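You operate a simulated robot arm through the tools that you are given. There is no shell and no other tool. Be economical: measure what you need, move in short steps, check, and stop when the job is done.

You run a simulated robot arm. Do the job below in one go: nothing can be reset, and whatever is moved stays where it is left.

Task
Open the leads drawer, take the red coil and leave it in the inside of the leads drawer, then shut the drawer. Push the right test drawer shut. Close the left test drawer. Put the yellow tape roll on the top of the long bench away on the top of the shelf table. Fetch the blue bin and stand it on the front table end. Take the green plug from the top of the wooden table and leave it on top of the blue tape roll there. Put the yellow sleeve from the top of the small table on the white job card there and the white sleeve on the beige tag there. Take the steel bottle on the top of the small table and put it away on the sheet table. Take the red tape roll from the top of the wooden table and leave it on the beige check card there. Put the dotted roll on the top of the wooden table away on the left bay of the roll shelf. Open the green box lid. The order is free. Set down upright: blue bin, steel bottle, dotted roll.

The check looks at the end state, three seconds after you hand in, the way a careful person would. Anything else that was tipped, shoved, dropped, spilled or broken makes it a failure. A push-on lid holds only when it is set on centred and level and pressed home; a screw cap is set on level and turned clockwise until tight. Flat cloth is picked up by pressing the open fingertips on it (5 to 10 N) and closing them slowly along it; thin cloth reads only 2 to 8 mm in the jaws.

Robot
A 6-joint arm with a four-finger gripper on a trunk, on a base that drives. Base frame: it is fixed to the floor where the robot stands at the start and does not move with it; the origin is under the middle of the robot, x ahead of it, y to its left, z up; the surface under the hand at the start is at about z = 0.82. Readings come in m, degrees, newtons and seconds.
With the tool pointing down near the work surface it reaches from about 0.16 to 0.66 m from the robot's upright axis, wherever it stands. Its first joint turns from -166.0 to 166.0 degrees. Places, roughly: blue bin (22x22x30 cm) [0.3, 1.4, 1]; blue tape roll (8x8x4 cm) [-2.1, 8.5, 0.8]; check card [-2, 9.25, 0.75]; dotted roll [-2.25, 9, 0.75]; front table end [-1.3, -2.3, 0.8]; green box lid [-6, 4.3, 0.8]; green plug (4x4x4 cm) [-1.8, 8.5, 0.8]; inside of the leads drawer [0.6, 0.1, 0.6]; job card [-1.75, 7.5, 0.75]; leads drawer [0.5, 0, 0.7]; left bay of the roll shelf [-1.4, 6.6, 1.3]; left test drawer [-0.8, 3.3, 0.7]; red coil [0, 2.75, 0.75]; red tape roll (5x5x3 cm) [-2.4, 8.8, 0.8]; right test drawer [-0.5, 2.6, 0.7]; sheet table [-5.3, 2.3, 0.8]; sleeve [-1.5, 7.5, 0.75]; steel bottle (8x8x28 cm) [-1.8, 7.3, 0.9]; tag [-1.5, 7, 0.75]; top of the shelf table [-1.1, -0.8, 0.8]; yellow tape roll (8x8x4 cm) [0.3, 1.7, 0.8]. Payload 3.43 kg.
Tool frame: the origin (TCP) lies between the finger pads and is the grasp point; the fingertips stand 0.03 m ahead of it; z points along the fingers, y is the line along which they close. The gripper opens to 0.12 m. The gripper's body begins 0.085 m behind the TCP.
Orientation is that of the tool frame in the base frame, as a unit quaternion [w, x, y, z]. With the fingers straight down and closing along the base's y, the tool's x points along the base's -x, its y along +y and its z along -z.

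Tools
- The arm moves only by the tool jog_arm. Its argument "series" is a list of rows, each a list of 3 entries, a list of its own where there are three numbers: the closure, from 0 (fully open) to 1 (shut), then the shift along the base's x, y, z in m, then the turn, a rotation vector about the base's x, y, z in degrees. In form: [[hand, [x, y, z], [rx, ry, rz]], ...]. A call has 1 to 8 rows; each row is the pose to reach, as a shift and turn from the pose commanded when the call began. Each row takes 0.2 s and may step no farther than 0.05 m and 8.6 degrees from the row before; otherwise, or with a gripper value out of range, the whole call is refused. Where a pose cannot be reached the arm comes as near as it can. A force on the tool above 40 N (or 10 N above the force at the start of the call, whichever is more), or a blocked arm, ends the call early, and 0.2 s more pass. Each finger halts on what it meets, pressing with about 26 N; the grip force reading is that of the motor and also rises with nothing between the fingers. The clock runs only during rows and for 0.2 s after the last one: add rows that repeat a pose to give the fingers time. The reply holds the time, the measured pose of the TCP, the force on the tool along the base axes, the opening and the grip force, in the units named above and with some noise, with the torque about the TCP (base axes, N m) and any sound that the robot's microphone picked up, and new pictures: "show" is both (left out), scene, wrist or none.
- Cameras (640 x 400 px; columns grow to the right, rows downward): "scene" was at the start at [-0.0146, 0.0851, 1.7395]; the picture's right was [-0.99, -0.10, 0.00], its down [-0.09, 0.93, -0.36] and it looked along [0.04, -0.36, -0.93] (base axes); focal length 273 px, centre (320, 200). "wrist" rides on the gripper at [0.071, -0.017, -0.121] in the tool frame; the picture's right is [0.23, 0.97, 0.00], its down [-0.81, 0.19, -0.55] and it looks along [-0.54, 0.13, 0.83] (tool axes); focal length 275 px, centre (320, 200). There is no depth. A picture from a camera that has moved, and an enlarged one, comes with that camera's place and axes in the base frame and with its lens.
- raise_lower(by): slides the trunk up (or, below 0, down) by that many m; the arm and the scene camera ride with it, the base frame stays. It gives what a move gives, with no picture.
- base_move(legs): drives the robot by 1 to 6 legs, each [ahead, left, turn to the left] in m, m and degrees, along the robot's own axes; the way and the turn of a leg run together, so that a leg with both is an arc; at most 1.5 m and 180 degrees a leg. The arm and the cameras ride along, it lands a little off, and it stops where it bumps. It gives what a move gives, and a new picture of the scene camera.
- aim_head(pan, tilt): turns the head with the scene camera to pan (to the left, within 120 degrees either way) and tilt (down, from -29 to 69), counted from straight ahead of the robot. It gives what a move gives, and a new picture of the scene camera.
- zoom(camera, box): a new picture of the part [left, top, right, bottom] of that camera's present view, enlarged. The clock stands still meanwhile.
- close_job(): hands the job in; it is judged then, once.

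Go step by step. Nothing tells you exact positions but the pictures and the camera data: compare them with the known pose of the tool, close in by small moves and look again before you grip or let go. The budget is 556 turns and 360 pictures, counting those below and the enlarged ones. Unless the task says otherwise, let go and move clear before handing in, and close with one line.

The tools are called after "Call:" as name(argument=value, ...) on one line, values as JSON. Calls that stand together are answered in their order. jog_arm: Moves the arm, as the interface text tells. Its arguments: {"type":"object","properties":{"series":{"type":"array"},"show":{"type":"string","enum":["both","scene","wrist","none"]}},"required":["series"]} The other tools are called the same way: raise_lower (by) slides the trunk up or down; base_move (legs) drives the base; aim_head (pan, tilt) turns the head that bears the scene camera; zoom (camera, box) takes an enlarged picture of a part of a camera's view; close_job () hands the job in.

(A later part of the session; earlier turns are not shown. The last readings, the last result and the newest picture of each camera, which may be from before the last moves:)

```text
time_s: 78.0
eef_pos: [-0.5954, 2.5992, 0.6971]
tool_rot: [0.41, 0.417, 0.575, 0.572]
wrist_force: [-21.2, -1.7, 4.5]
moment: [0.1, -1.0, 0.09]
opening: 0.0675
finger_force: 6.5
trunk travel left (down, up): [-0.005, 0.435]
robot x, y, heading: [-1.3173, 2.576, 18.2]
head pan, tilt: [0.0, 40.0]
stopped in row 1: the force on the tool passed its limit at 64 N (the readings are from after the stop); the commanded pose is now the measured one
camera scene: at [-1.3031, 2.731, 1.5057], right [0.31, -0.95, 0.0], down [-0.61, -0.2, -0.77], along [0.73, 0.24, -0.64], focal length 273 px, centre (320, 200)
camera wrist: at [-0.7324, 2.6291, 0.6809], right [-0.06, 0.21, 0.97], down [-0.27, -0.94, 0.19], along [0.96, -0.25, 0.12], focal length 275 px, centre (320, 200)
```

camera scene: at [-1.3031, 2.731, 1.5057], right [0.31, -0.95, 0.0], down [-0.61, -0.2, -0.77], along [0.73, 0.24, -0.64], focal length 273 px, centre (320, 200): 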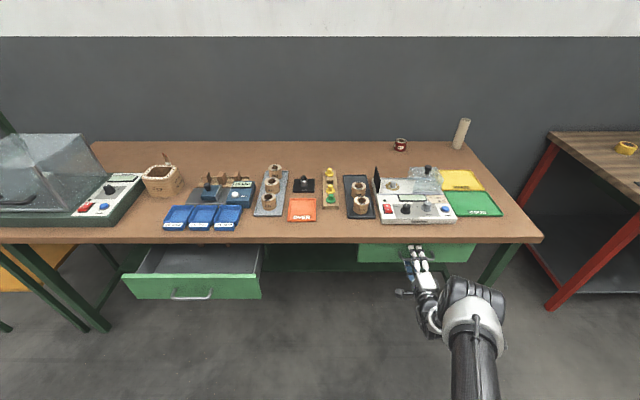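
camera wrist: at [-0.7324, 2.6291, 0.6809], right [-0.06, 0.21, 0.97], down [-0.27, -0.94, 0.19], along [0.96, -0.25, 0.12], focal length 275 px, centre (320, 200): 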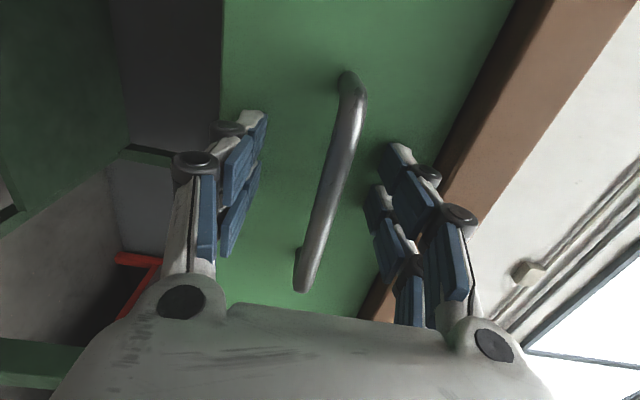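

The right drawer is hard against its stop: shut. I retreat and shift left 0.77 m for the left drawer.

Call:
jog_arm(series=[[0.5, [-0.047, -0.016, 0], [0, 0, 0]], [0.5, [-0.094, -0.031, 0], [0, 0, 0]], [0.5, [-0.141, -0.047, 0], [0, 0, 0]], [0.5, [-0.188, -0.062, 0.003], [0, 0, 0]], [0.5, [-0.235, -0.078, 0.003], [0, 0, 0]], [0.5, [-0.25, -0.083, 0.003], [0, 0, 0]]], show="none")

Call:
base_move(legs=[[-0.1, 0.77, 0]])

Call:
zoom(camera="wrist", box=[0, 0, 640, 400])

```text
time_s: 79.4
eef_pos: [-0.844, 2.5179, 0.701]
tool_rot: [0.41, 0.418, 0.574, 0.573]
wrist_force: [-0.3, 0.2, -0.8]
moment: [0.0, 0.01, -0.04]
opening: 0.06
finger_force: 0.1
trunk travel left (down, up): [-0.005, 0.435]
robot x, y, heading: [-1.3215, 2.5805, 18.6]
head pan, tilt: [0.0, 40.0]
```

```text
time_s: 83.6
eef_pos: [-1.1736, 3.2175, 0.6996]
tool_rot: [0.417, 0.424, 0.57, 0.567]
wrist_force: [0.4, -0.7, 0.0]
moment: [0.04, 0.0, 0.01]
opening: 0.0598
finger_force: 0.0
trunk travel left (down, up): [-0.005, 0.435]
robot x, y, heading: [-1.6497, 3.2893, 17.1]
head pan, tilt: [0.0, 40.0]
camera scene: at [-1.6264, 3.441, 1.5056], right [0.29, -0.96, 0.0], down [-0.61, -0.19, -0.77], along [0.73, 0.22, -0.64], focal length 273 px, centre (320, 200)
```

scene: 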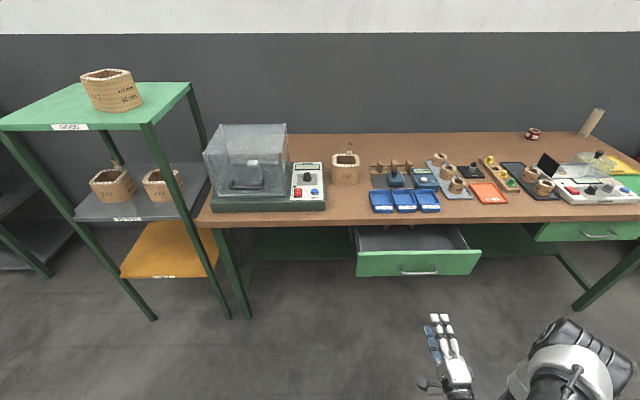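

```text
1.00 times, centred on (320, 200) of wrist (not enlarged: the box is as wide or as high as the picture)
camera zoom: at [-1.31, 3.2496, 0.6848], right [-0.06, 0.22, 0.97], down [-0.29, -0.94, 0.19], along [0.96, -0.27, 0.12], focal length 275 px, centre (320, 200)
```

zoom: 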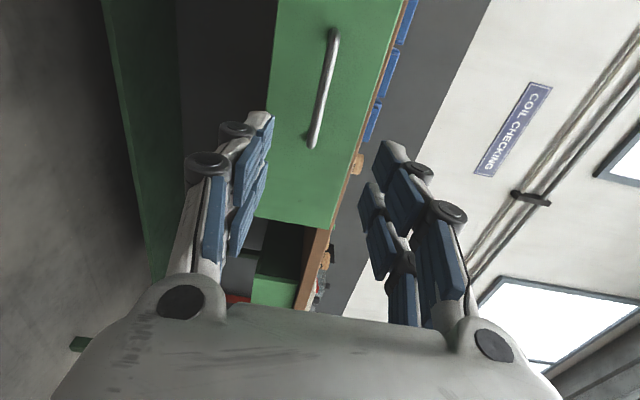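

Left handle aligned, about 0.2 m ahead. I push it along the same direction.

Call:
jog_arm(series=[[0.5, [0.043, 0.014, 0], [0, 0, 0]], [0.5, [0.086, 0.028, 0], [0, 0, 0]], [0.5, [0.129, 0.043, 0], [0, 0, 0]], [0.5, [0.166, 0.055, 0], [0, 0, 0]], [0.5, [0.199, 0.066, 0], [0, 0, 0]], [0.5, [0.232, 0.077, 0], [0, 0, 0]], [0.5, [0.265, 0.088, 0], [0, 0, 0]], [0.5, [0.3, 0.099, 0], [0, 0, 0]]], show="none")

Call:
jog_arm(series=[[0.5, [0.019, 0.0063, 0], [0, 0, 0]], [0.5, [0.038, 0.0126, 0], [0, 0, 0]], [0.5, [0.057, 0.019, 0], [0, 0, 0]], [0.5, [0.076, 0.025, 0], [0, 0, 0]], [0.5, [0.095, 0.031, 0], [0, 0, 0]], [0.5, [0.114, 0.038, 0], [0, 0, 0]]], show="both")

```text
time_s: 85.4
eef_pos: [-0.8733, 3.3148, 0.7029]
tool_rot: [0.418, 0.425, 0.569, 0.567]
wrist_force: [0.5, 0.0, -0.9]
moment: [0.04, -0.02, 0.02]
opening: 0.0603
finger_force: 0.1
trunk travel left (down, up): [-0.005, 0.435]
robot x, y, heading: [-1.6445, 3.2852, 17.1]
head pan, tilt: [0.0, 40.0]
```

```text
time_s: 86.1
eef_pos: [-0.837, 3.328, 0.7033]
tool_rot: [0.417, 0.424, 0.567, 0.57]
wrist_force: [-50.1, -9.3, 16.7]
moment: [0.9, -1.47, 1.34]
opening: 0.0604
finger_force: 18.5
out of reach, approached as far as the arm can: row 3
trunk travel left (down, up): [-0.005, 0.435]
robot x, y, heading: [-1.6463, 3.2864, 16.9]
head pan, tilt: [0.0, 40.0]
stopped in row 3: the force on the tool passed its limit at 44 N (the readings are from after the stop); the commanded pose is now the measured one
camera scene: at [-1.6342, 3.4398, 1.5061], right [0.29, -0.96, 0.0], down [-0.61, -0.19, -0.77], along [0.74, 0.22, -0.64], focal length 273 px, centre (320, 200)
camera wrist: at [-0.9729, 3.3598, 0.6862], right [-0.06, 0.21, 0.98], down [-0.29, -0.94, 0.19], along [0.95, -0.27, 0.12], focal length 275 px, centre (320, 200)
```

scene: 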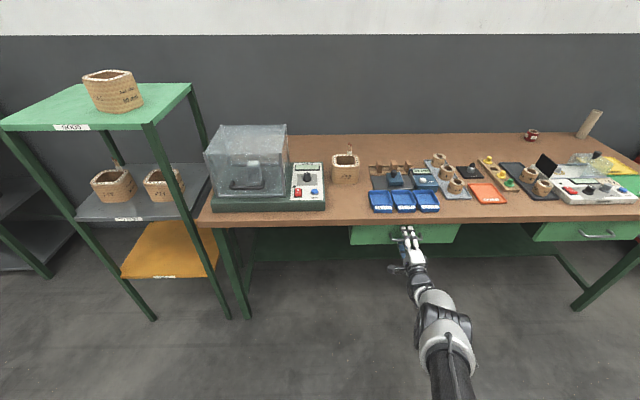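
wrist: 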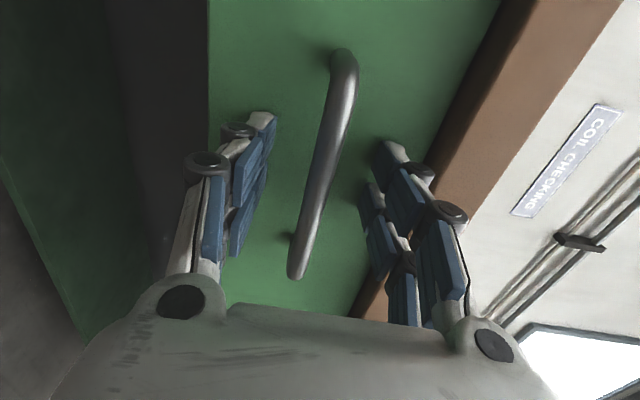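

Both test drawers are shut. I retreat and return the tool to pointing down, then I'll use the wrist camera to see the robot's own base size.

Call:
jog_arm(series=[[0.5, [-0.047, -0.016, 0], [0, 0, 0]], [0.5, [-0.094, -0.031, 0], [0, 0, 0]], [0.5, [-0.141, -0.047, 0], [0, 0, 0]], [0.5, [-0.188, -0.062, 0], [0, 0, 0]], [0.5, [-0.235, -0.078, 0], [0, 0, 0]], [0.5, [-0.282, -0.093, 0], [0, 0, 0]], [0.5, [-0.329, -0.108, 0], [0, 0, 0]]], show="none")

Call:
raise_lower(by=0.27)

Call:
jog_arm(series=[[0, [0, 0, 0], [-5.85, 2.905, 4.62]], [0, [0, 0, 0], [-11.7, 5.81, 9.24]], [0, [0, 0, 0], [-17.55, 8.72, 13.86]], [0, [0, 0, 0], [-23.4, 11.62, 18.48]], [0, [0, 0, 0], [-29.26, 14.53, 23.1]], [0, [0, 0, 0], [-35.1, 17.43, 27.7]], [0, [0, 0, 0], [-40.96, 20.33, 32.33]], [0, [0, 0, 0], [-46.8, 23.24, 36.95]]], show="none")

Call:
jog_arm(series=[[0, [0, 0, 0], [-5.85, 2.905, 4.62]], [0, [0, 0, 0.04], [-11.7, 5.81, 9.24]], [0, [0, 0, 0.08], [-17.55, 8.72, 13.86]], [0, [0, 0, 0.12], [-23.4, 11.62, 18.48]], [0, [0, 0, 0.14], [-29.26, 14.53, 23.1]], [0, [0, 0, 0.14], [-35.1, 17.43, 27.7]], [0, [0, 0, 0.14], [-40.96, 20.33, 32.33]]], show="none")

Call:
jog_arm(series=[[0, [0, 0, 0], [0, 0, 8.5]], [0, [0, 0, 0], [0, 0, 17]], [0, [0, 0, 0], [0, 0, 25.5]], [0, [0, 0, 0], [0, 0, 34]], [0, [0, 0, 0], [0, 0, 42.5]], [0, [0, 0, 0], [0, 0, 51]], [0, [0, 0, 0], [0, 0, 59.5]], [0, [0, 0, 0], [0, 0, 68]]], show="none")

Call:
jog_arm(series=[[0, [0, 0, 0], [0, 0, 8.5]], [0, [0, 0, 0], [0, 0, 17]], [0, [0, 0, 0], [0, 0, 25.5]], [0, [0, 0, 0], [0, 0, 34]], [0, [0, 0, 0], [0, 0, 42.5]], [0, [0, 0, 0], [0, 0, 51]], [0, [0, 0, 0], [0, 0, 59.5]], [0, [0, 0, 0], [0, 0, 68]]], show="wrist")

```text
time_s: 87.7
eef_pos: [-1.1602, 3.2182, 0.6953]
tool_rot: [0.416, 0.426, 0.568, 0.568]
wrist_force: [-0.7, 0.2, -1.1]
moment: [0.0, 0.02, 0.0]
opening: 0.0601
finger_force: 0.1
trunk travel left (down, up): [-0.005, 0.435]
robot x, y, heading: [-1.6479, 3.2843, 17.0]
head pan, tilt: [0.0, 40.0]
```

```text
time_s: 90.5
eef_pos: [-1.1605, 3.2177, 0.965]
tool_rot: [0.416, 0.426, 0.57, 0.566]
wrist_force: [0.2, 0.4, 0.0]
moment: [-0.06, -0.03, 0.01]
opening: 0.0601
finger_force: 0.0
trunk travel left (down, up): [-0.275, 0.165]
robot x, y, heading: [-1.6498, 3.2903, 16.9]
head pan, tilt: [0.0, 40.0]
```

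```text
time_s: 92.2
eef_pos: [-1.1607, 3.2181, 0.9651]
tool_rot: [0.235, 0.133, 0.914, 0.304]
wrist_force: [-1.1, -0.1, -1.2]
moment: [0.01, 0.02, 0.0]
opening: 0.1201
finger_force: 0.0
trunk travel left (down, up): [-0.275, 0.165]
robot x, y, heading: [-1.6474, 3.287, 16.8]
head pan, tilt: [0.0, 40.0]
```

```text
time_s: 93.8
eef_pos: [-1.1602, 3.2174, 1.1032]
tool_rot: [0.015, -0.157, 0.987, -0.005]
wrist_force: [0.6, -0.2, 0.7]
moment: [-0.02, -0.02, 0.0]
opening: 0.1201
finger_force: 0.1
trunk travel left (down, up): [-0.275, 0.165]
robot x, y, heading: [-1.6455, 3.2903, 17.0]
head pan, tilt: [0.0, 40.0]
```

```text
time_s: 95.7
eef_pos: [-1.1594, 3.2178, 1.1046]
tool_rot: [0.014, -0.683, 0.73, 0.006]
wrist_force: [0.4, 0.9, -1.3]
moment: [-0.02, 0.01, 0.03]
opening: 0.1198
finger_force: 0.0
trunk travel left (down, up): [-0.275, 0.165]
robot x, y, heading: [-1.6473, 3.281, 17.0]
head pan, tilt: [0.0, 40.0]
```

```text
time_s: 97.5
eef_pos: [-1.1607, 3.2189, 1.1046]
tool_rot: [-0.008, 0.975, -0.222, -0.013]
wrist_force: [-0.3, 0.7, -0.5]
moment: [0.0, -0.01, 0.02]
opening: 0.1201
finger_force: 0.0
trunk travel left (down, up): [-0.275, 0.165]
robot x, y, heading: [-1.6458, 3.287, 16.8]
head pan, tilt: [0.0, 40.0]
camera wrist: at [-1.0863, 3.1989, 1.224], right [-0.21, -0.98, -0.02], down [-0.8, 0.17, 0.57], along [-0.56, 0.14, -0.82], focal length 275 px, centre (320, 200)
```

wrist: 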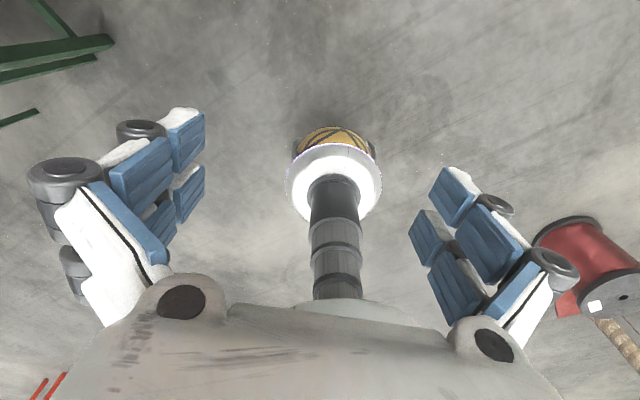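

The base is small (radius ≈0.2 m, up to z≈0.32) on a thin column, so I can enter the gap between the benches. I restore the tool yaw, turn north and drive to the gap's mouth.

Call:
jog_arm(series=[[0, [0, 0, 0], [0, 0, -8.5]], [0, [0, 0, 0], [0, 0, -17]], [0, [0, 0, 0], [0, 0, -25.5]], [0, [0, 0, 0], [0, 0, -34]], [0, [0, 0, 0], [0, 0, -42.5]], [0, [0, 0, 0], [0, 0, -51]], [0, [0, 0, 0], [0, 0, -59.5]], [0, [0, 0, 0], [0, 0, -68]]], show="none")

Call:
jog_arm(series=[[0, [0, 0, 0], [0, 0, -8.5]], [0, [0, 0, 0], [0, 0, -17]], [0, [0, 0, 0], [0, 0, -25.5]], [0, [0, 0, 0], [0, 0, -34]], [0, [0, 0, 0], [0, 0, -42.5]], [0, [0, 0, 0], [0, 0, -51]], [0, [0, 0, 0], [0, 0, -59.5]], [0, [0, 0, 0], [0, 0, -68]]], show="none")

Call:
base_move(legs=[[-0.3, 0, 0], [0, 0, 90], [-0.9, -0.4, 0], [-0.78, -0.4, 0]])

Call:
aim_head(pan=-85, tilt=40)

```text
time_s: 99.2
eef_pos: [-1.161, 3.218, 1.1038]
tool_rot: [0.015, -0.682, 0.731, 0.006]
wrist_force: [0.7, 0.7, 0.1]
moment: [-0.02, 0.0, 0.0]
opening: 0.12
finger_force: 0.1
trunk travel left (down, up): [-0.275, 0.165]
robot x, y, heading: [-1.6486, 3.2878, 16.8]
head pan, tilt: [0.0, 40.0]
```

```text
time_s: 101.0
eef_pos: [-1.1608, 3.2172, 1.1035]
tool_rot: [0.015, -0.156, 0.988, -0.004]
wrist_force: [0.4, -1.2, -0.4]
moment: [-0.02, 0.0, 0.02]
opening: 0.1202
finger_force: 0.1
trunk travel left (down, up): [-0.275, 0.165]
robot x, y, heading: [-1.647, 3.2845, 16.9]
head pan, tilt: [0.0, 40.0]
```

```text
time_s: 115.8
eef_pos: [-0.6105, 2.3144, 1.1052]
tool_rot: [-0.013, 0.81, -0.587, -0.009]
wrist_force: [0.7, -0.3, 1.1]
moment: [-0.01, 0.01, 0.0]
opening: 0.1199
finger_force: 0.1
trunk travel left (down, up): [-0.275, 0.165]
robot x, y, heading: [-0.6794, 1.8299, 106.6]
head pan, tilt: [0.0, 40.0]
camera scene: at [-0.8319, 1.849, 1.7757], right [0.96, 0.29, 0.0], down [0.19, -0.61, -0.77], along [-0.22, 0.73, -0.64], focal length 273 px, centre (320, 200)
```

scene: 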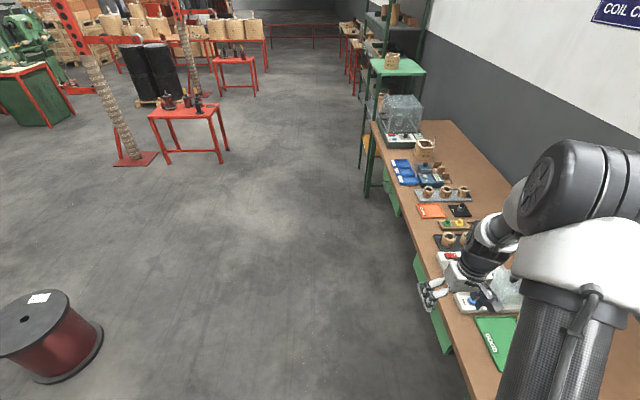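

```text
time_s: 117.4
eef_pos: [-0.6102, 2.3144, 1.1046]
tool_rot: [-0.013, 0.81, -0.587, -0.008]
wrist_force: [0.9, -0.2, -0.9]
moment: [-0.04, -0.01, -0.04]
opening: 0.12
finger_force: 0.0
trunk travel left (down, up): [-0.275, 0.165]
robot x, y, heading: [-0.6757, 1.8276, 107.0]
head pan, tilt: [-85.0, 40.0]
camera scene: at [-0.7286, 1.8001, 1.7756], right [0.38, -0.93, 0.0], down [-0.6, -0.24, -0.77], along [0.71, 0.29, -0.64], focal length 273 px, centre (320, 200)
```

scene: 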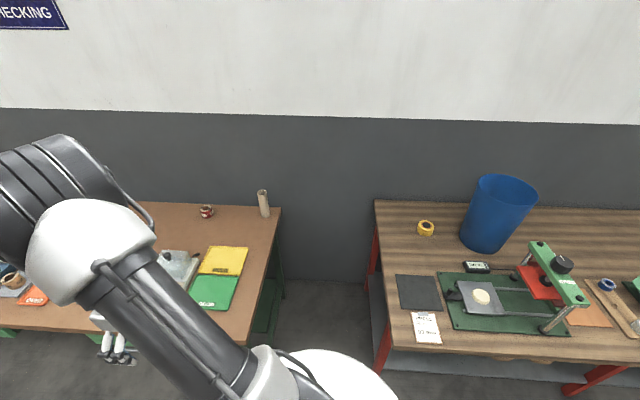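

I see coil at about (0.10, 2.79), tape at (0.33, 1.67), bin around (0.35, 1.38), and a 0.53 m gap. I yaw the tool 90° so it closes along the wall, and drive into the gap.

Call:
jog_arm(series=[[0, [0, 0, 0], [0, 0, -8.5]], [0, [0, 0, 0], [0, 0, -17]], [0, [0, 0, 0], [0, 0, -25.5]], [0, [0, 0, 0], [0, 0, -34]], [0, [0, 0, 0], [0, 0, -42.5]], [0, [0, 0, 0], [0, 0, -51]], [0, [0, 0, 0], [0, 0, -59.5]], [0, [0, 0, 0], [0, 0, -68]]], show="none")

Call:
jog_arm(series=[[0, [0, 0, 0], [0, 0, -8]], [0, [0, 0, 0], [0, 0, -15]], [0, [0, 0, 0], [0, 0, -22]]], show="none")

Call:
base_move(legs=[[0.08, -0.4, 0], [0, -0.4, 0]])

Call:
aim_head(pan=-25, tilt=50)

Call:
zoom(camera="wrist", box=[0, 0, 640, 400])

```text
time_s: 119.2
eef_pos: [-0.6097, 2.3146, 1.1054]
tool_rot: [0.015, -0.342, 0.939, -0.001]
wrist_force: [0.4, -0.5, 0.7]
moment: [-0.02, 0.01, 0.0]
opening: 0.1198
finger_force: 0.1
trunk travel left (down, up): [-0.275, 0.165]
robot x, y, heading: [-0.6816, 1.8296, 106.8]
head pan, tilt: [-85.0, 40.0]
```

```text
time_s: 120.0
eef_pos: [-0.6109, 2.3159, 1.1043]
tool_rot: [0.016, -0.157, 0.987, -0.002]
wrist_force: [-0.3, -0.5, -1.0]
moment: [-0.01, -0.02, 0.02]
opening: 0.1201
finger_force: 0.1
trunk travel left (down, up): [-0.275, 0.165]
robot x, y, heading: [-0.6796, 1.8301, 107.0]
head pan, tilt: [-85.0, 40.0]
```

```text
time_s: 124.6
eef_pos: [0.1318, 2.616, 1.1049]
tool_rot: [0.015, -0.154, 0.988, -0.003]
wrist_force: [-0.5, 0.1, 0.3]
moment: [-0.03, -0.01, -0.01]
opening: 0.1201
finger_force: 0.0
trunk travel left (down, up): [-0.275, 0.165]
robot x, y, heading: [0.0582, 2.1293, 106.7]
head pan, tilt: [-85.0, 40.0]
camera scene: at [0.0086, 2.1021, 1.7757], right [0.37, -0.93, 0.0], down [-0.6, -0.24, -0.77], along [0.71, 0.28, -0.64], focal length 273 px, centre (320, 200)
```

scene: 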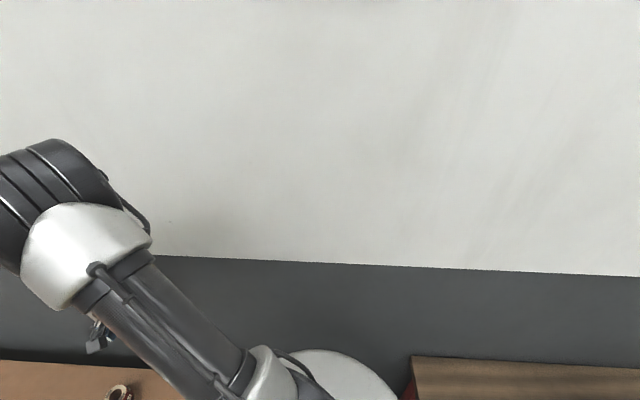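

```text
time_s: 125.9
eef_pos: [0.1318, 2.615, 1.1033]
tool_rot: [0.015, -0.153, 0.988, -0.004]
wrist_force: [-0.9, 0.1, 1.1]
moment: [0.0, 0.01, -0.03]
opening: 0.1199
finger_force: 0.1
trunk travel left (down, up): [-0.275, 0.165]
robot x, y, heading: [0.0542, 2.1278, 106.6]
head pan, tilt: [-25.0, 50.0]
camera scene: at [-0.0598, 2.1469, 1.7615], right [0.99, -0.15, 0.0], down [-0.11, -0.76, -0.64], along [0.1, 0.64, -0.77], focal length 273 px, centre (320, 200)
```

scene: 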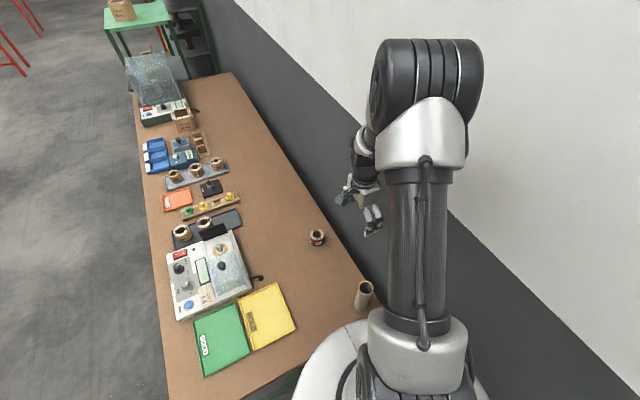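

```text
1.00 times, centred on (320, 200) of wrist (not enlarged: the box is as wide or as high as the picture)
camera zoom: at [0.0646, 2.5771, 1.2232], right [-0.51, 0.86, -0.02], down [0.7, 0.43, 0.57], along [0.5, 0.28, -0.82], focal length 275 px, centre (320, 200)
```

zoom: 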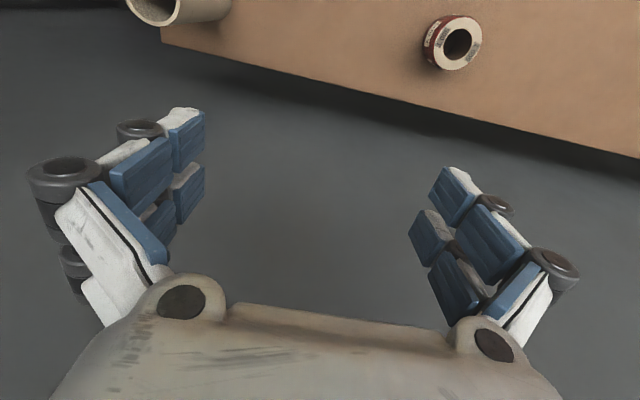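

The coil lies at about (0.02, 2.757). I move above it and straighten the tool.

Call:
jog_arm(series=[[0, [-0.028, 0.036, -0.01], [0, 0.9, 0]], [0, [-0.056, 0.071, -0.03], [0, 1.75, 0]], [0, [-0.084, 0.107, -0.05], [0, 1.75, 0]], [0, [-0.112, 0.142, -0.07], [0, 1.75, 0]], [0, [-0.112, 0.142, -0.11], [0, 1.75, 0]], [0, [-0.112, 0.142, -0.15], [0, 1.75, 0]], [0, [-0.112, 0.142, -0.18], [0, 1.75, 0]]], show="both")

```text
time_s: 127.5
eef_pos: [0.0203, 2.7583, 0.921]
tool_rot: [0.0, -0.153, 0.988, -0.001]
wrist_force: [0.1, -0.7, -0.1]
moment: [-0.04, 0.01, -0.01]
opening: 0.1196
finger_force: 0.0
trunk travel left (down, up): [-0.275, 0.165]
robot x, y, heading: [0.0568, 2.1288, 106.5]
head pan, tilt: [-25.0, 50.0]
camera scene: at [-0.0596, 2.1472, 1.7615], right [0.99, -0.15, 0.0], down [-0.11, -0.76, -0.64], along [0.1, 0.64, -0.77], focal length 273 px, centre (320, 200)
camera wrist: at [-0.0428, 2.7212, 1.0413], right [-0.51, 0.86, 0.0], down [0.71, 0.43, 0.55], along [0.47, 0.28, -0.83], focal length 275 px, centre (320, 200)
```

scene: 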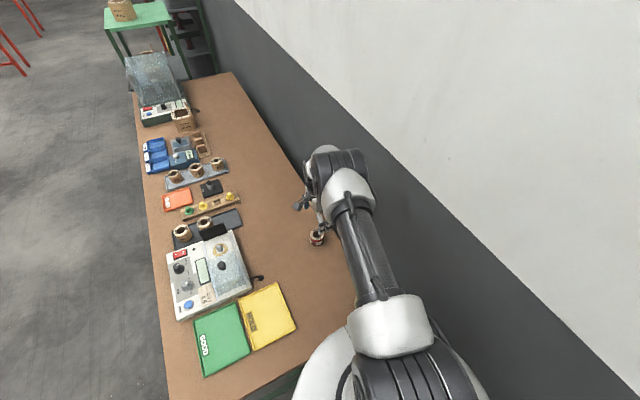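
wrist: 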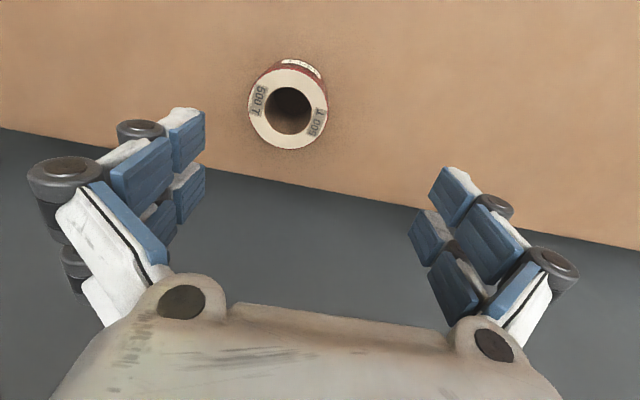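

The coil centre is now at about (0.035, 2.731). I correct and descend further.

Call:
jog_arm(series=[[0, [0.0145, -0.027, 0], [0, 0, 0]], [0, [0.0145, -0.027, -0.04], [0, 0, 0]], [0, [0.0145, -0.027, -0.08], [0, 0, 0]]], show="wrist")

```text
time_s: 128.3
eef_pos: [0.0354, 2.73, 0.8437]
tool_rot: [0.0, -0.154, 0.988, 0.0]
wrist_force: [-0.3, -0.7, 0.5]
moment: [-0.04, 0.02, 0.0]
opening: 0.1198
finger_force: 0.2
trunk travel left (down, up): [-0.275, 0.165]
robot x, y, heading: [0.0601, 2.132, 106.6]
head pan, tilt: [-25.0, 50.0]
camera wrist: at [-0.0267, 2.6915, 0.9645], right [-0.51, 0.86, 0.0], down [0.71, 0.43, 0.55], along [0.47, 0.28, -0.83], focal length 275 px, centre (320, 200)
```

wrist: 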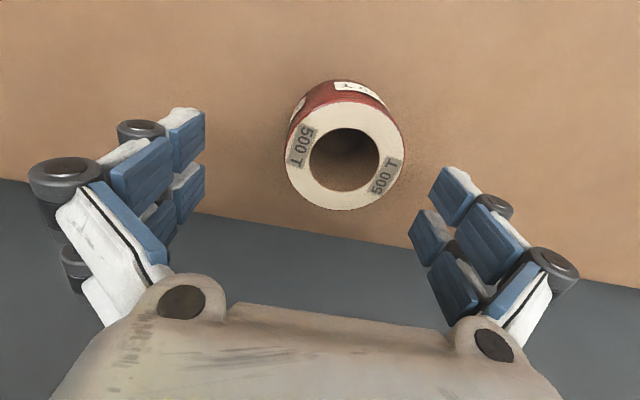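

Two rays agree: coil top at z≈0.848, centre (0.0135, 2.729), diameter ≈5.5 cm. I shift onto it, lower slightly and close.

Call:
jog_arm(series=[[0, [-0.022, -0.001, 0], [0, 0, 0]], [0, [-0.022, -0.001, -0.009], [0, 0, 0]], [0.6, [-0.022, -0.001, -0.009], [0, 0, 0]], [0.7, [-0.022, -0.001, -0.009], [0, 0, 0]], [0.8, [-0.022, -0.001, -0.009], [0, 0, 0]], [0.9, [-0.022, -0.001, -0.009], [0, 0, 0]], [0.9, [-0.022, -0.001, -0.009], [0, 0, 0]]], show="wrist")

```text
time_s: 129.9
eef_pos: [0.0109, 2.7304, 0.8362]
tool_rot: [0.0, -0.154, 0.988, -0.002]
wrist_force: [-0.5, -0.3, 0.3]
moment: [0.06, 0.04, 0.02]
opening: 0.0565
finger_force: 13.4
trunk travel left (down, up): [-0.275, 0.165]
robot x, y, heading: [0.0537, 2.1331, 106.4]
head pan, tilt: [-25.0, 50.0]
camera wrist: at [-0.0509, 2.6911, 0.9565], right [-0.51, 0.86, 0.0], down [0.71, 0.43, 0.55], along [0.47, 0.28, -0.83], focal length 275 px, centre (320, 200)
```

wrist: 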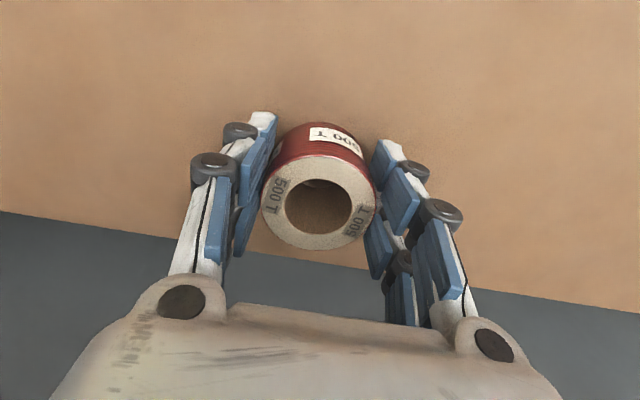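

Gripped at 5.6 cm. I firm up and lift.

Call:
jog_arm(series=[[1, [0, 0, 0], [0, 0, 0]], [1, [0, 0, 0.02], [0, 0, 0]], [1, [0, 0, 0.06], [0, 0, 0]], [1, [0, 0, 0.11], [0, 0, 0]], [1, [0, 0, 0.16], [0, 0, 0]], [1, [0, 0, 0.21], [0, 0, 0]], [1, [0, 0, 0.26], [0, 0, 0]]], show="wrist")

```text
time_s: 131.5
eef_pos: [0.0111, 2.7292, 1.0929]
tool_rot: [0.0, -0.153, 0.988, -0.002]
wrist_force: [-0.3, 0.5, -2.7]
moment: [0.03, 0.01, -0.01]
opening: 0.0565
finger_force: 25.9
trunk travel left (down, up): [-0.275, 0.165]
robot x, y, heading: [0.0595, 2.1319, 106.3]
head pan, tilt: [-25.0, 50.0]
camera wrist: at [-0.0513, 2.6915, 1.2136], right [-0.51, 0.86, 0.0], down [0.71, 0.43, 0.55], along [0.47, 0.28, -0.83], focal length 275 px, centre (320, 200)
```

wrist: 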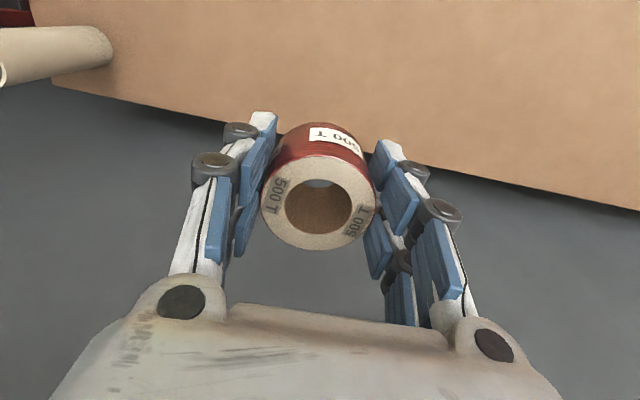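

Coil held. I drive back out of the gap, south past the panel, and turn to face the leads drawer.

Call:
base_move(legs=[[0, 0.84, 0], [-1.0, 0.09, 0], [-0.94, 0.17, 0], [0, 0, -89]])

Call:
aim_head(pan=-10, tilt=55)

```text
time_s: 149.1
eef_pos: [0.1276, 0.0348, 1.092]
tool_rot: [0.0, 0.575, 0.818, -0.001]
wrist_force: [0.3, -0.1, -2.0]
moment: [-0.02, 0.02, 0.01]
opening: 0.0564
finger_force: 25.6
trunk travel left (down, up): [-0.275, 0.165]
robot x, y, heading: [-0.4733, -0.035, 18.5]
head pan, tilt: [-25.0, 50.0]
camera scene: at [-0.4596, 0.0858, 1.7615], right [-0.11, -0.99, 0.0], down [-0.76, 0.09, -0.64], along [0.64, -0.07, -0.77], focal length 273 px, centre (320, 200)
```

scene: 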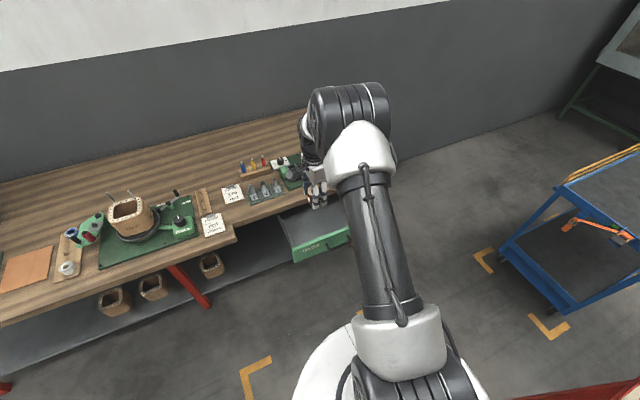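

```text
time_s: 149.9
eef_pos: [0.1275, 0.0346, 1.0928]
tool_rot: [-0.001, 0.576, 0.817, -0.001]
wrist_force: [-0.4, 0.2, -2.0]
moment: [0.01, -0.01, -0.03]
opening: 0.0564
finger_force: 25.9
trunk travel left (down, up): [-0.275, 0.165]
robot x, y, heading: [-0.4724, -0.0334, 18.3]
head pan, tilt: [-10.0, 55.0]
camera scene: at [-0.4649, 0.1052, 1.755], right [0.15, -0.99, 0.0], down [-0.81, -0.12, -0.57], along [0.57, 0.08, -0.82], focal length 273 px, centre (320, 200)
```

scene: 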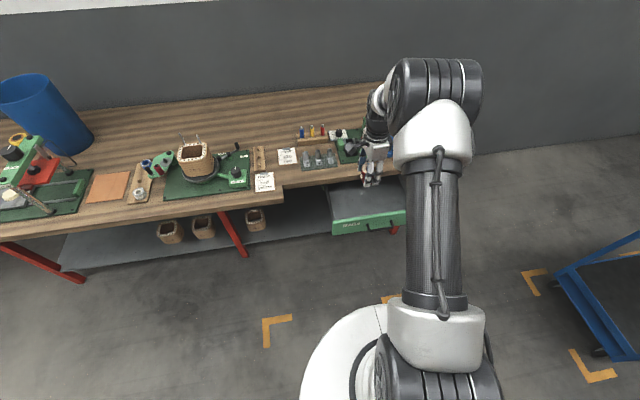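

The drawer opening's centre is about (0.285, 0.01). I yaw the tool 90° so the gripper is thin in the fore-aft direction, and drive 0.2 m forward.

Call:
jog_arm(series=[[1, [0, 0, 0], [0, 0, 8.5]], [1, [0, 0, 0], [0, 0, 17]], [1, [0, 0, 0], [0, 0, 25.5]], [1, [0, 0, 0], [0, 0, 34]], [1, [0, 0, 0], [0, 0, 42.5]], [1, [0, 0, 0], [0, 0, 51]], [1, [0, 0, 0], [0, 0, 59.5]], [1, [0, 0, 0], [0, 0, 68]]], show="none")

Call:
base_move(legs=[[0.2, 0, 0]])

Call:
jog_arm(series=[[1, [0, -0.02, 0], [0, 0, 8]], [1, [0, -0.04, 0], [0, 0, 15]], [1, [-0.02, -0.06, 0], [0, 0, 22]], [1, [-0.035, -0.08, -0.03], [0, 0, 22]]], show="both")

```text
time_s: 151.7
eef_pos: [0.1284, 0.0357, 1.0922]
tool_rot: [0.0, 0.018, 1.0, -0.001]
wrist_force: [0.0, 0.1, -1.3]
moment: [0.0, -0.01, -0.02]
opening: 0.0565
finger_force: 26.4
trunk travel left (down, up): [-0.275, 0.165]
robot x, y, heading: [-0.473, -0.0321, 18.4]
head pan, tilt: [-10.0, 55.0]
```

```text
time_s: 153.3
eef_pos: [0.3142, 0.0991, 1.0924]
tool_rot: [-0.001, 0.019, 1.0, -0.001]
wrist_force: [0.2, -0.8, -2.3]
moment: [0.0, 0.06, 0.01]
opening: 0.0561
finger_force: 25.5
trunk travel left (down, up): [-0.275, 0.165]
robot x, y, heading: [-0.2875, 0.0294, 18.5]
head pan, tilt: [-10.0, 55.0]
camera scene: at [-0.2771, 0.1686, 1.7549], right [0.15, -0.99, 0.0], down [-0.81, -0.12, -0.57], along [0.57, 0.09, -0.82], focal length 273 px, centre (320, 200)
```

scene: 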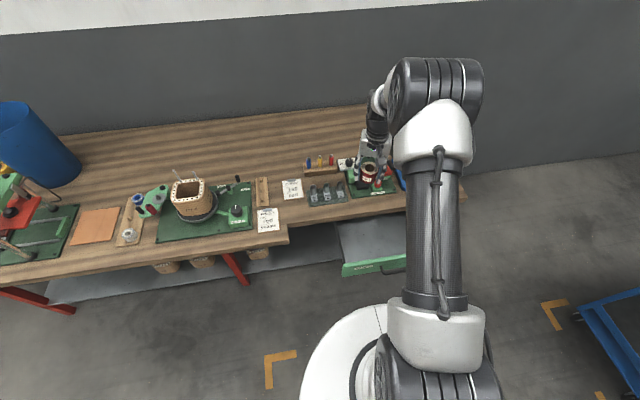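

```text
time_s: 154.3
eef_pos: [0.2776, 0.018, 1.0625]
tool_rot: [0.0, -0.173, 0.985, -0.001]
wrist_force: [0.7, -0.6, -1.7]
moment: [0.0, 0.03, 0.0]
opening: 0.0561
finger_force: 26.1
trunk travel left (down, up): [-0.275, 0.165]
robot x, y, heading: [-0.2856, 0.0302, 18.9]
head pan, tilt: [-10.0, 55.0]
camera scene: at [-0.2772, 0.1674, 1.755], right [0.15, -0.99, 0.0], down [-0.81, -0.12, -0.57], along [0.57, 0.09, -0.82], focal length 273 px, centre (320, 200)
camera wrist: at [0.2163, -0.0229, 1.183], right [-0.55, 0.84, 0.0], down [0.7, 0.46, 0.55], along [0.46, 0.3, -0.83], focal length 275 px, centre (320, 200)
```

scene: 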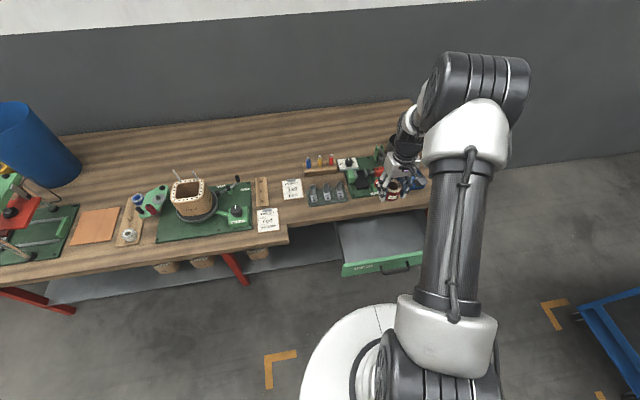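
wrist: 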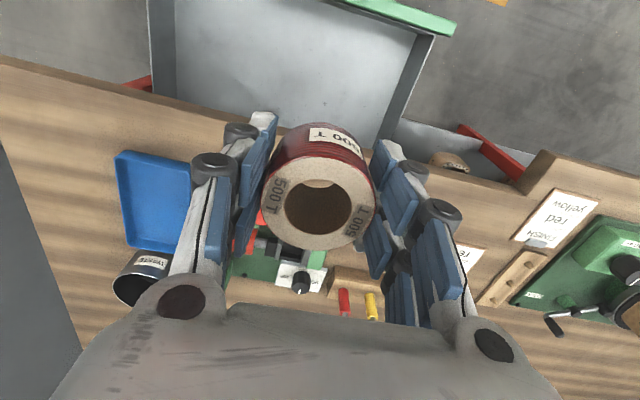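

The drawer opening centre from the wrist view is about (0.273, -0.03). I shift there and lower the trunk 0.25 m.

Call:
jog_arm(series=[[1, [-0.003, -0.024, 0], [0, 0, 0]], [1, [-0.0045, -0.048, 0], [0, 0, 0]]], show="none")

Call:
raise_lower(by=-0.2)

Call:
zoom(camera="wrist", box=[0, 0, 640, 400])

```text
time_s: 154.9
eef_pos: [0.2729, -0.028, 1.0634]
tool_rot: [0.0, -0.173, 0.985, -0.001]
wrist_force: [-0.2, 0.6, -2.6]
moment: [-0.01, -0.04, -0.02]
opening: 0.0561
finger_force: 26.0
trunk travel left (down, up): [-0.275, 0.165]
robot x, y, heading: [-0.2887, 0.0312, 18.6]
head pan, tilt: [-10.0, 55.0]
```

```text
time_s: 157.0
eef_pos: [0.2731, -0.0282, 0.8632]
tool_rot: [0.0, -0.172, 0.985, -0.001]
wrist_force: [0.0, -0.4, -1.2]
moment: [-0.01, -0.01, 0.03]
opening: 0.0563
finger_force: 26.3
trunk travel left (down, up): [-0.075, 0.365]
robot x, y, heading: [-0.285, 0.0256, 18.9]
head pan, tilt: [-10.0, 55.0]
```

```text
1.00 times, centred on (320, 200) of wrist (not enlarged: the box is as wide or as high as the picture)
camera zoom: at [0.2119, -0.0692, 0.9846], right [-0.55, 0.84, 0.0], down [0.7, 0.46, 0.55], along [0.46, 0.3, -0.83], focal length 275 px, centre (320, 200)
```

zoom: 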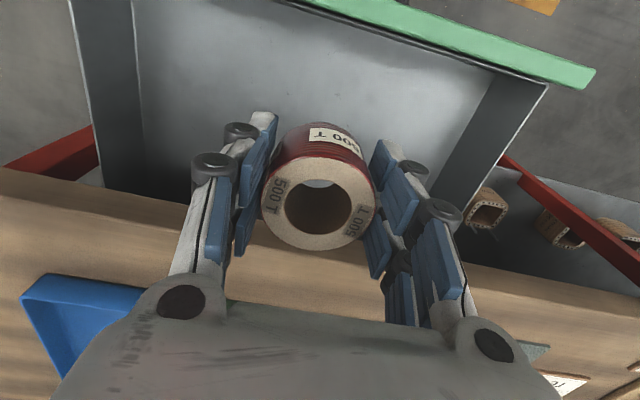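

Centred over the open drawer. I descend carefully.

Call:
jog_arm(series=[[1, [0, 0, -0.04], [0, 0, 0]], [1, [0, 0, -0.08], [0, 0, 0]], [1, [0, 0, -0.12], [0, 0, 0]], [1, [0, 0, -0.14], [0, 0, 0]]], show="both")

```text
time_s: 158.0
eef_pos: [0.273, -0.0311, 0.7235]
tool_rot: [0.0, -0.173, 0.985, -0.001]
wrist_force: [0.6, -0.6, -2.2]
moment: [0.01, 0.04, 0.04]
opening: 0.056
finger_force: 26.1
trunk travel left (down, up): [-0.075, 0.365]
robot x, y, heading: [-0.2864, 0.0266, 18.9]
head pan, tilt: [-10.0, 55.0]
camera scene: at [-0.2782, 0.1681, 1.555], right [0.15, -0.99, 0.0], down [-0.81, -0.12, -0.57], along [0.57, 0.09, -0.82], focal length 273 px, centre (320, 200)
camera wrist: at [0.2111, -0.0717, 0.8449], right [-0.55, 0.84, 0.0], down [0.7, 0.46, 0.55], along [0.46, 0.3, -0.83], focal length 275 px, centre (320, 200)
```

scene: 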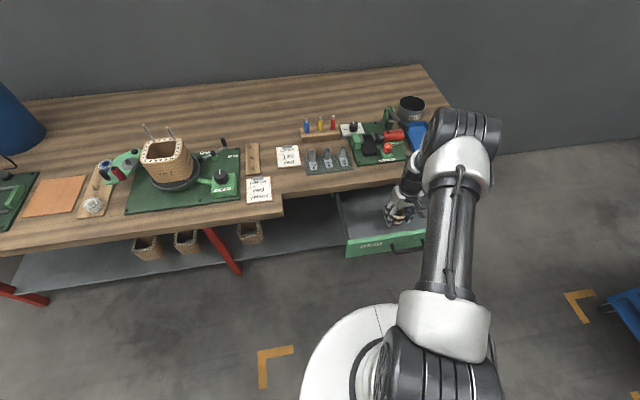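
wrist: 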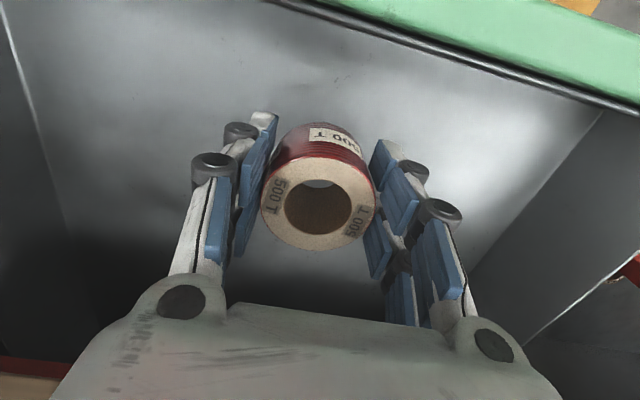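

Inside the drawer now; I descend in small steps to contact.

Call:
jog_arm(series=[[1, [0, 0, -0.01], [0, 0, 0]], [1, [0, 0, -0.018], [0, 0, 0]], [1, [0, 0, -0.024], [0, 0, 0]], [1, [0, 0, -0.03], [0, 0, 0]]], show="wrist")

```text
time_s: 159.0
eef_pos: [0.2727, -0.0289, 0.6936]
tool_rot: [0.0, -0.171, 0.985, -0.001]
wrist_force: [0.0, 0.4, -1.7]
moment: [-0.01, -0.01, 0.01]
opening: 0.056
finger_force: 26.5
trunk travel left (down, up): [-0.075, 0.365]
robot x, y, heading: [-0.2834, 0.0261, 18.5]
head pan, tilt: [-10.0, 55.0]
camera wrist: at [0.2116, -0.0703, 0.8138], right [-0.55, 0.84, 0.0], down [0.7, 0.46, 0.55], along [0.46, 0.3, -0.83], focal length 275 px, centre (320, 200)
```

wrist: 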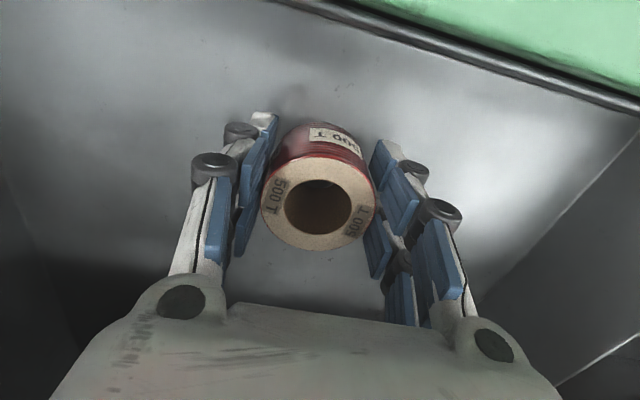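

Call:
jog_arm(series=[[1, [0, 0, -0.004], [0, 0, 0]], [1, [0, 0, -0.008], [0, 0, 0]], [1, [0, 0, -0.012], [0, 0, 0]], [1, [0, 0, -0.016], [0, 0, 0]], [1, [0, 0, -0.02], [0, 0, 0]]], show="none")

```text
time_s: 160.2
eef_pos: [0.2753, -0.0285, 0.6768]
tool_rot: [0.004, -0.172, 0.985, -0.002]
wrist_force: [0.1, -0.3, 34.3]
moment: [0.32, 0.81, -0.12]
opening: 0.0565
finger_force: 26.2
trunk travel left (down, up): [-0.075, 0.365]
robot x, y, heading: [-0.2864, 0.029, 18.7]
head pan, tilt: [-10.0, 55.0]
```

Contact with the drawer floor. I ease off a little, release and rise.

Call:
jog_arm(series=[[1, [0, 0, 0.003], [0, 0, 0]], [0.8, [0, 0, 0.003], [0, 0, 0]], [0.6, [0, 0, 0.003], [0, 0, 0]], [0.4, [0, 0, 0.003], [0, 0, 0]], [0.3, [0, 0, 0.003], [0, 0, 0]], [0.3, [0, 0, 0.04], [0, 0, 0]], [0.3, [0, 0, 0.09], [0, 0, 0]], [0.3, [0, 0, 0.13], [0, 0, 0]]], show="wrist")

```text
time_s: 162.0
eef_pos: [0.2718, -0.0302, 0.804]
tool_rot: [0.0, -0.173, 0.985, -0.002]
wrist_force: [0.8, -0.5, 0.2]
moment: [0.02, -0.04, -0.02]
opening: 0.0839
finger_force: 0.1
trunk travel left (down, up): [-0.075, 0.365]
robot x, y, heading: [-0.2879, 0.031, 18.5]
head pan, tilt: [-10.0, 55.0]
camera wrist: at [0.2097, -0.0706, 0.9242], right [-0.55, 0.84, 0.0], down [0.7, 0.46, 0.55], along [0.46, 0.3, -0.83], focal length 275 px, centre (320, 200)
```

wrist: 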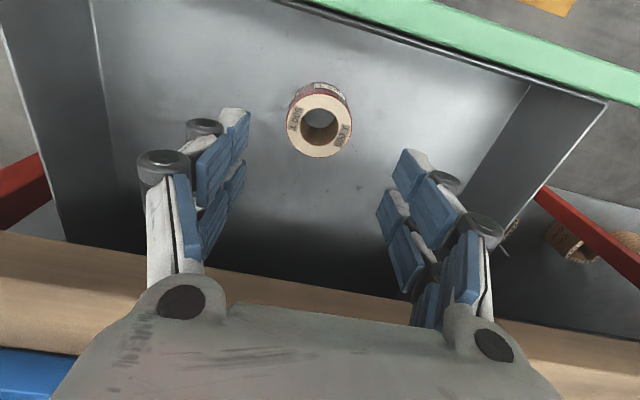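

The coil stands in the drawer. I rise, back off, and turn the tool forward to push the drawer shut.

Call:
jog_arm(series=[[0.3, [0, 0, 0.05], [0, 0, 0]], [0.3, [0, 0, 0.1], [0, 0, 0]], [0.5, [-0.03, -0.01, 0.12], [0, 0, 0]], [0.5, [-0.07, -0.023, 0.12], [0, 0, 0]], [0.5, [-0.105, -0.035, 0.12], [0, 0, 0]]], show="none")

Call:
base_move(legs=[[-0.37, 0, 0]])

Call:
jog_arm(series=[[0.5, [0, 0, 0], [5.85, -2.905, -4.62]], [0.5, [0, 0, -0.02], [11.7, -5.81, -9.24]], [0.5, [0, 0, -0.04], [17.55, -8.72, -13.86]], [0.5, [0, 0, -0.06], [23.4, -11.62, -18.48]], [0.5, [0, 0, -0.09], [29.26, -14.53, -23.1]], [0.5, [0, 0, -0.11], [35.1, -17.43, -27.7]], [0.5, [0, 0, -0.13], [40.96, -20.33, -32.33]], [0.5, [0, 0, -0.15], [46.8, -23.24, -36.95]]], show="none")

Call:
jog_arm(series=[[0.5, [0, 0, -0.02], [5.85, -2.905, -4.62]], [0.5, [0, 0, -0.04], [11.7, -5.81, -9.24]], [0.5, [0, 0, -0.06], [17.55, -8.72, -13.86]], [0.5, [0, 0, -0.07], [23.4, -11.62, -18.48]], [0.5, [0, 0, -0.075], [29.26, -14.53, -23.1]], [0.5, [0, 0, -0.075], [35.1, -17.43, -27.7]], [0.5, [0, 0, -0.075], [40.96, -20.33, -32.33]]], show="both")

```text
time_s: 163.2
eef_pos: [0.1657, -0.0632, 0.9233]
tool_rot: [0.0, -0.173, 0.985, 0.0]
wrist_force: [-0.5, -0.3, -0.6]
moment: [0.01, 0.01, -0.01]
opening: 0.0601
finger_force: 0.0
trunk travel left (down, up): [-0.075, 0.365]
robot x, y, heading: [-0.2869, 0.0286, 18.5]
head pan, tilt: [-10.0, 55.0]
```

```text
time_s: 165.6
eef_pos: [-0.1794, -0.182, 0.9236]
tool_rot: [0.0, -0.169, 0.986, 0.0]
wrist_force: [0.1, -0.1, 0.0]
moment: [0.01, -0.05, 0.01]
opening: 0.0598
finger_force: 0.1
trunk travel left (down, up): [-0.075, 0.365]
robot x, y, heading: [-0.6314, -0.0791, 18.0]
head pan, tilt: [-10.0, 55.0]
camera scene: at [-0.6231, 0.0529, 1.555], right [0.14, -0.99, 0.0], down [-0.81, -0.12, -0.57], along [0.57, 0.08, -0.82], focal length 273 px, centre (320, 200)
```

scene: 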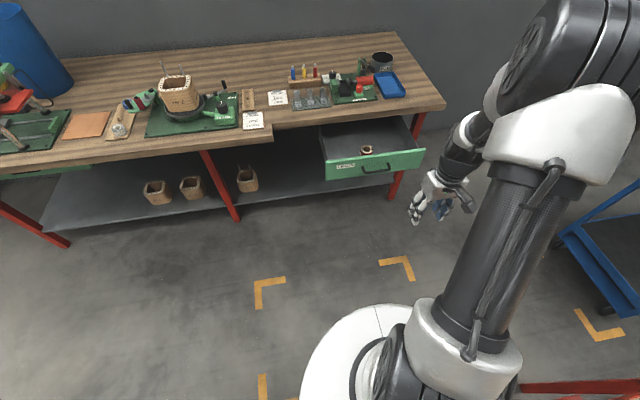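

```text
time_s: 167.4
eef_pos: [-0.1761, -0.1823, 0.7728]
tool_rot: [0.256, 0.159, 0.888, 0.348]
wrist_force: [-0.2, 0.0, 0.0]
moment: [0.03, 0.04, 0.04]
opening: 0.0602
finger_force: 0.1
trunk travel left (down, up): [-0.075, 0.365]
robot x, y, heading: [-0.6348, -0.0857, 18.2]
head pan, tilt: [-10.0, 55.0]
```

```text
time_s: 169.0
eef_pos: [-0.1802, -0.1824, 0.6971]
tool_rot: [0.417, 0.409, 0.576, 0.572]
wrist_force: [0.3, 0.6, 0.4]
moment: [0.02, 0.03, 0.03]
opening: 0.0602
finger_force: 0.0
trunk travel left (down, up): [-0.075, 0.365]
robot x, y, heading: [-0.6313, -0.0838, 18.1]
head pan, tilt: [-10.0, 55.0]
camera scene: at [-0.6225, 0.0532, 1.555], right [0.14, -0.99, 0.0], down [-0.81, -0.12, -0.57], along [0.57, 0.08, -0.82], focal length 273 px, centre (320, 200)
camera wrist: at [-0.3159, -0.1529, 0.6799], right [-0.08, 0.23, 0.97], down [-0.27, -0.94, 0.2], along [0.96, -0.24, 0.13], focal length 275 px, centre (320, 200)
```

scene: 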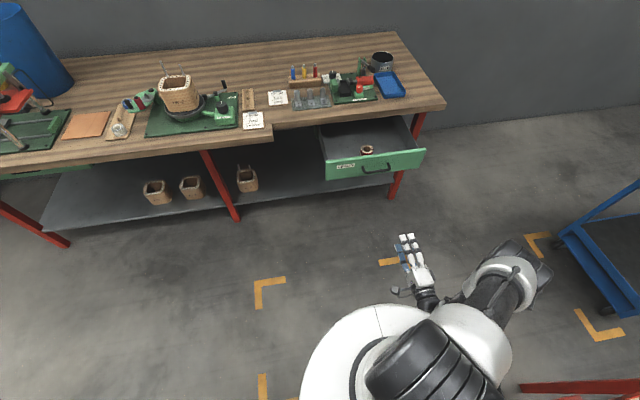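
wrist: 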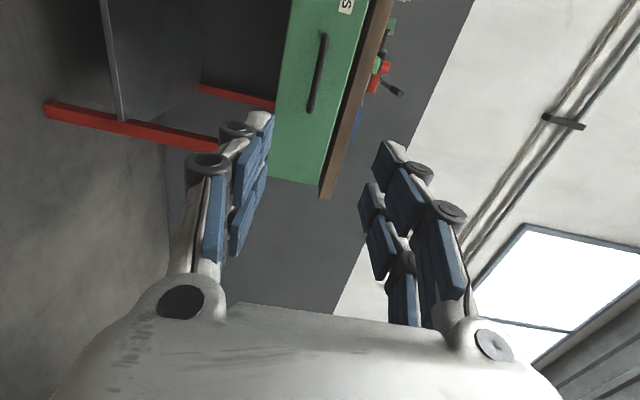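

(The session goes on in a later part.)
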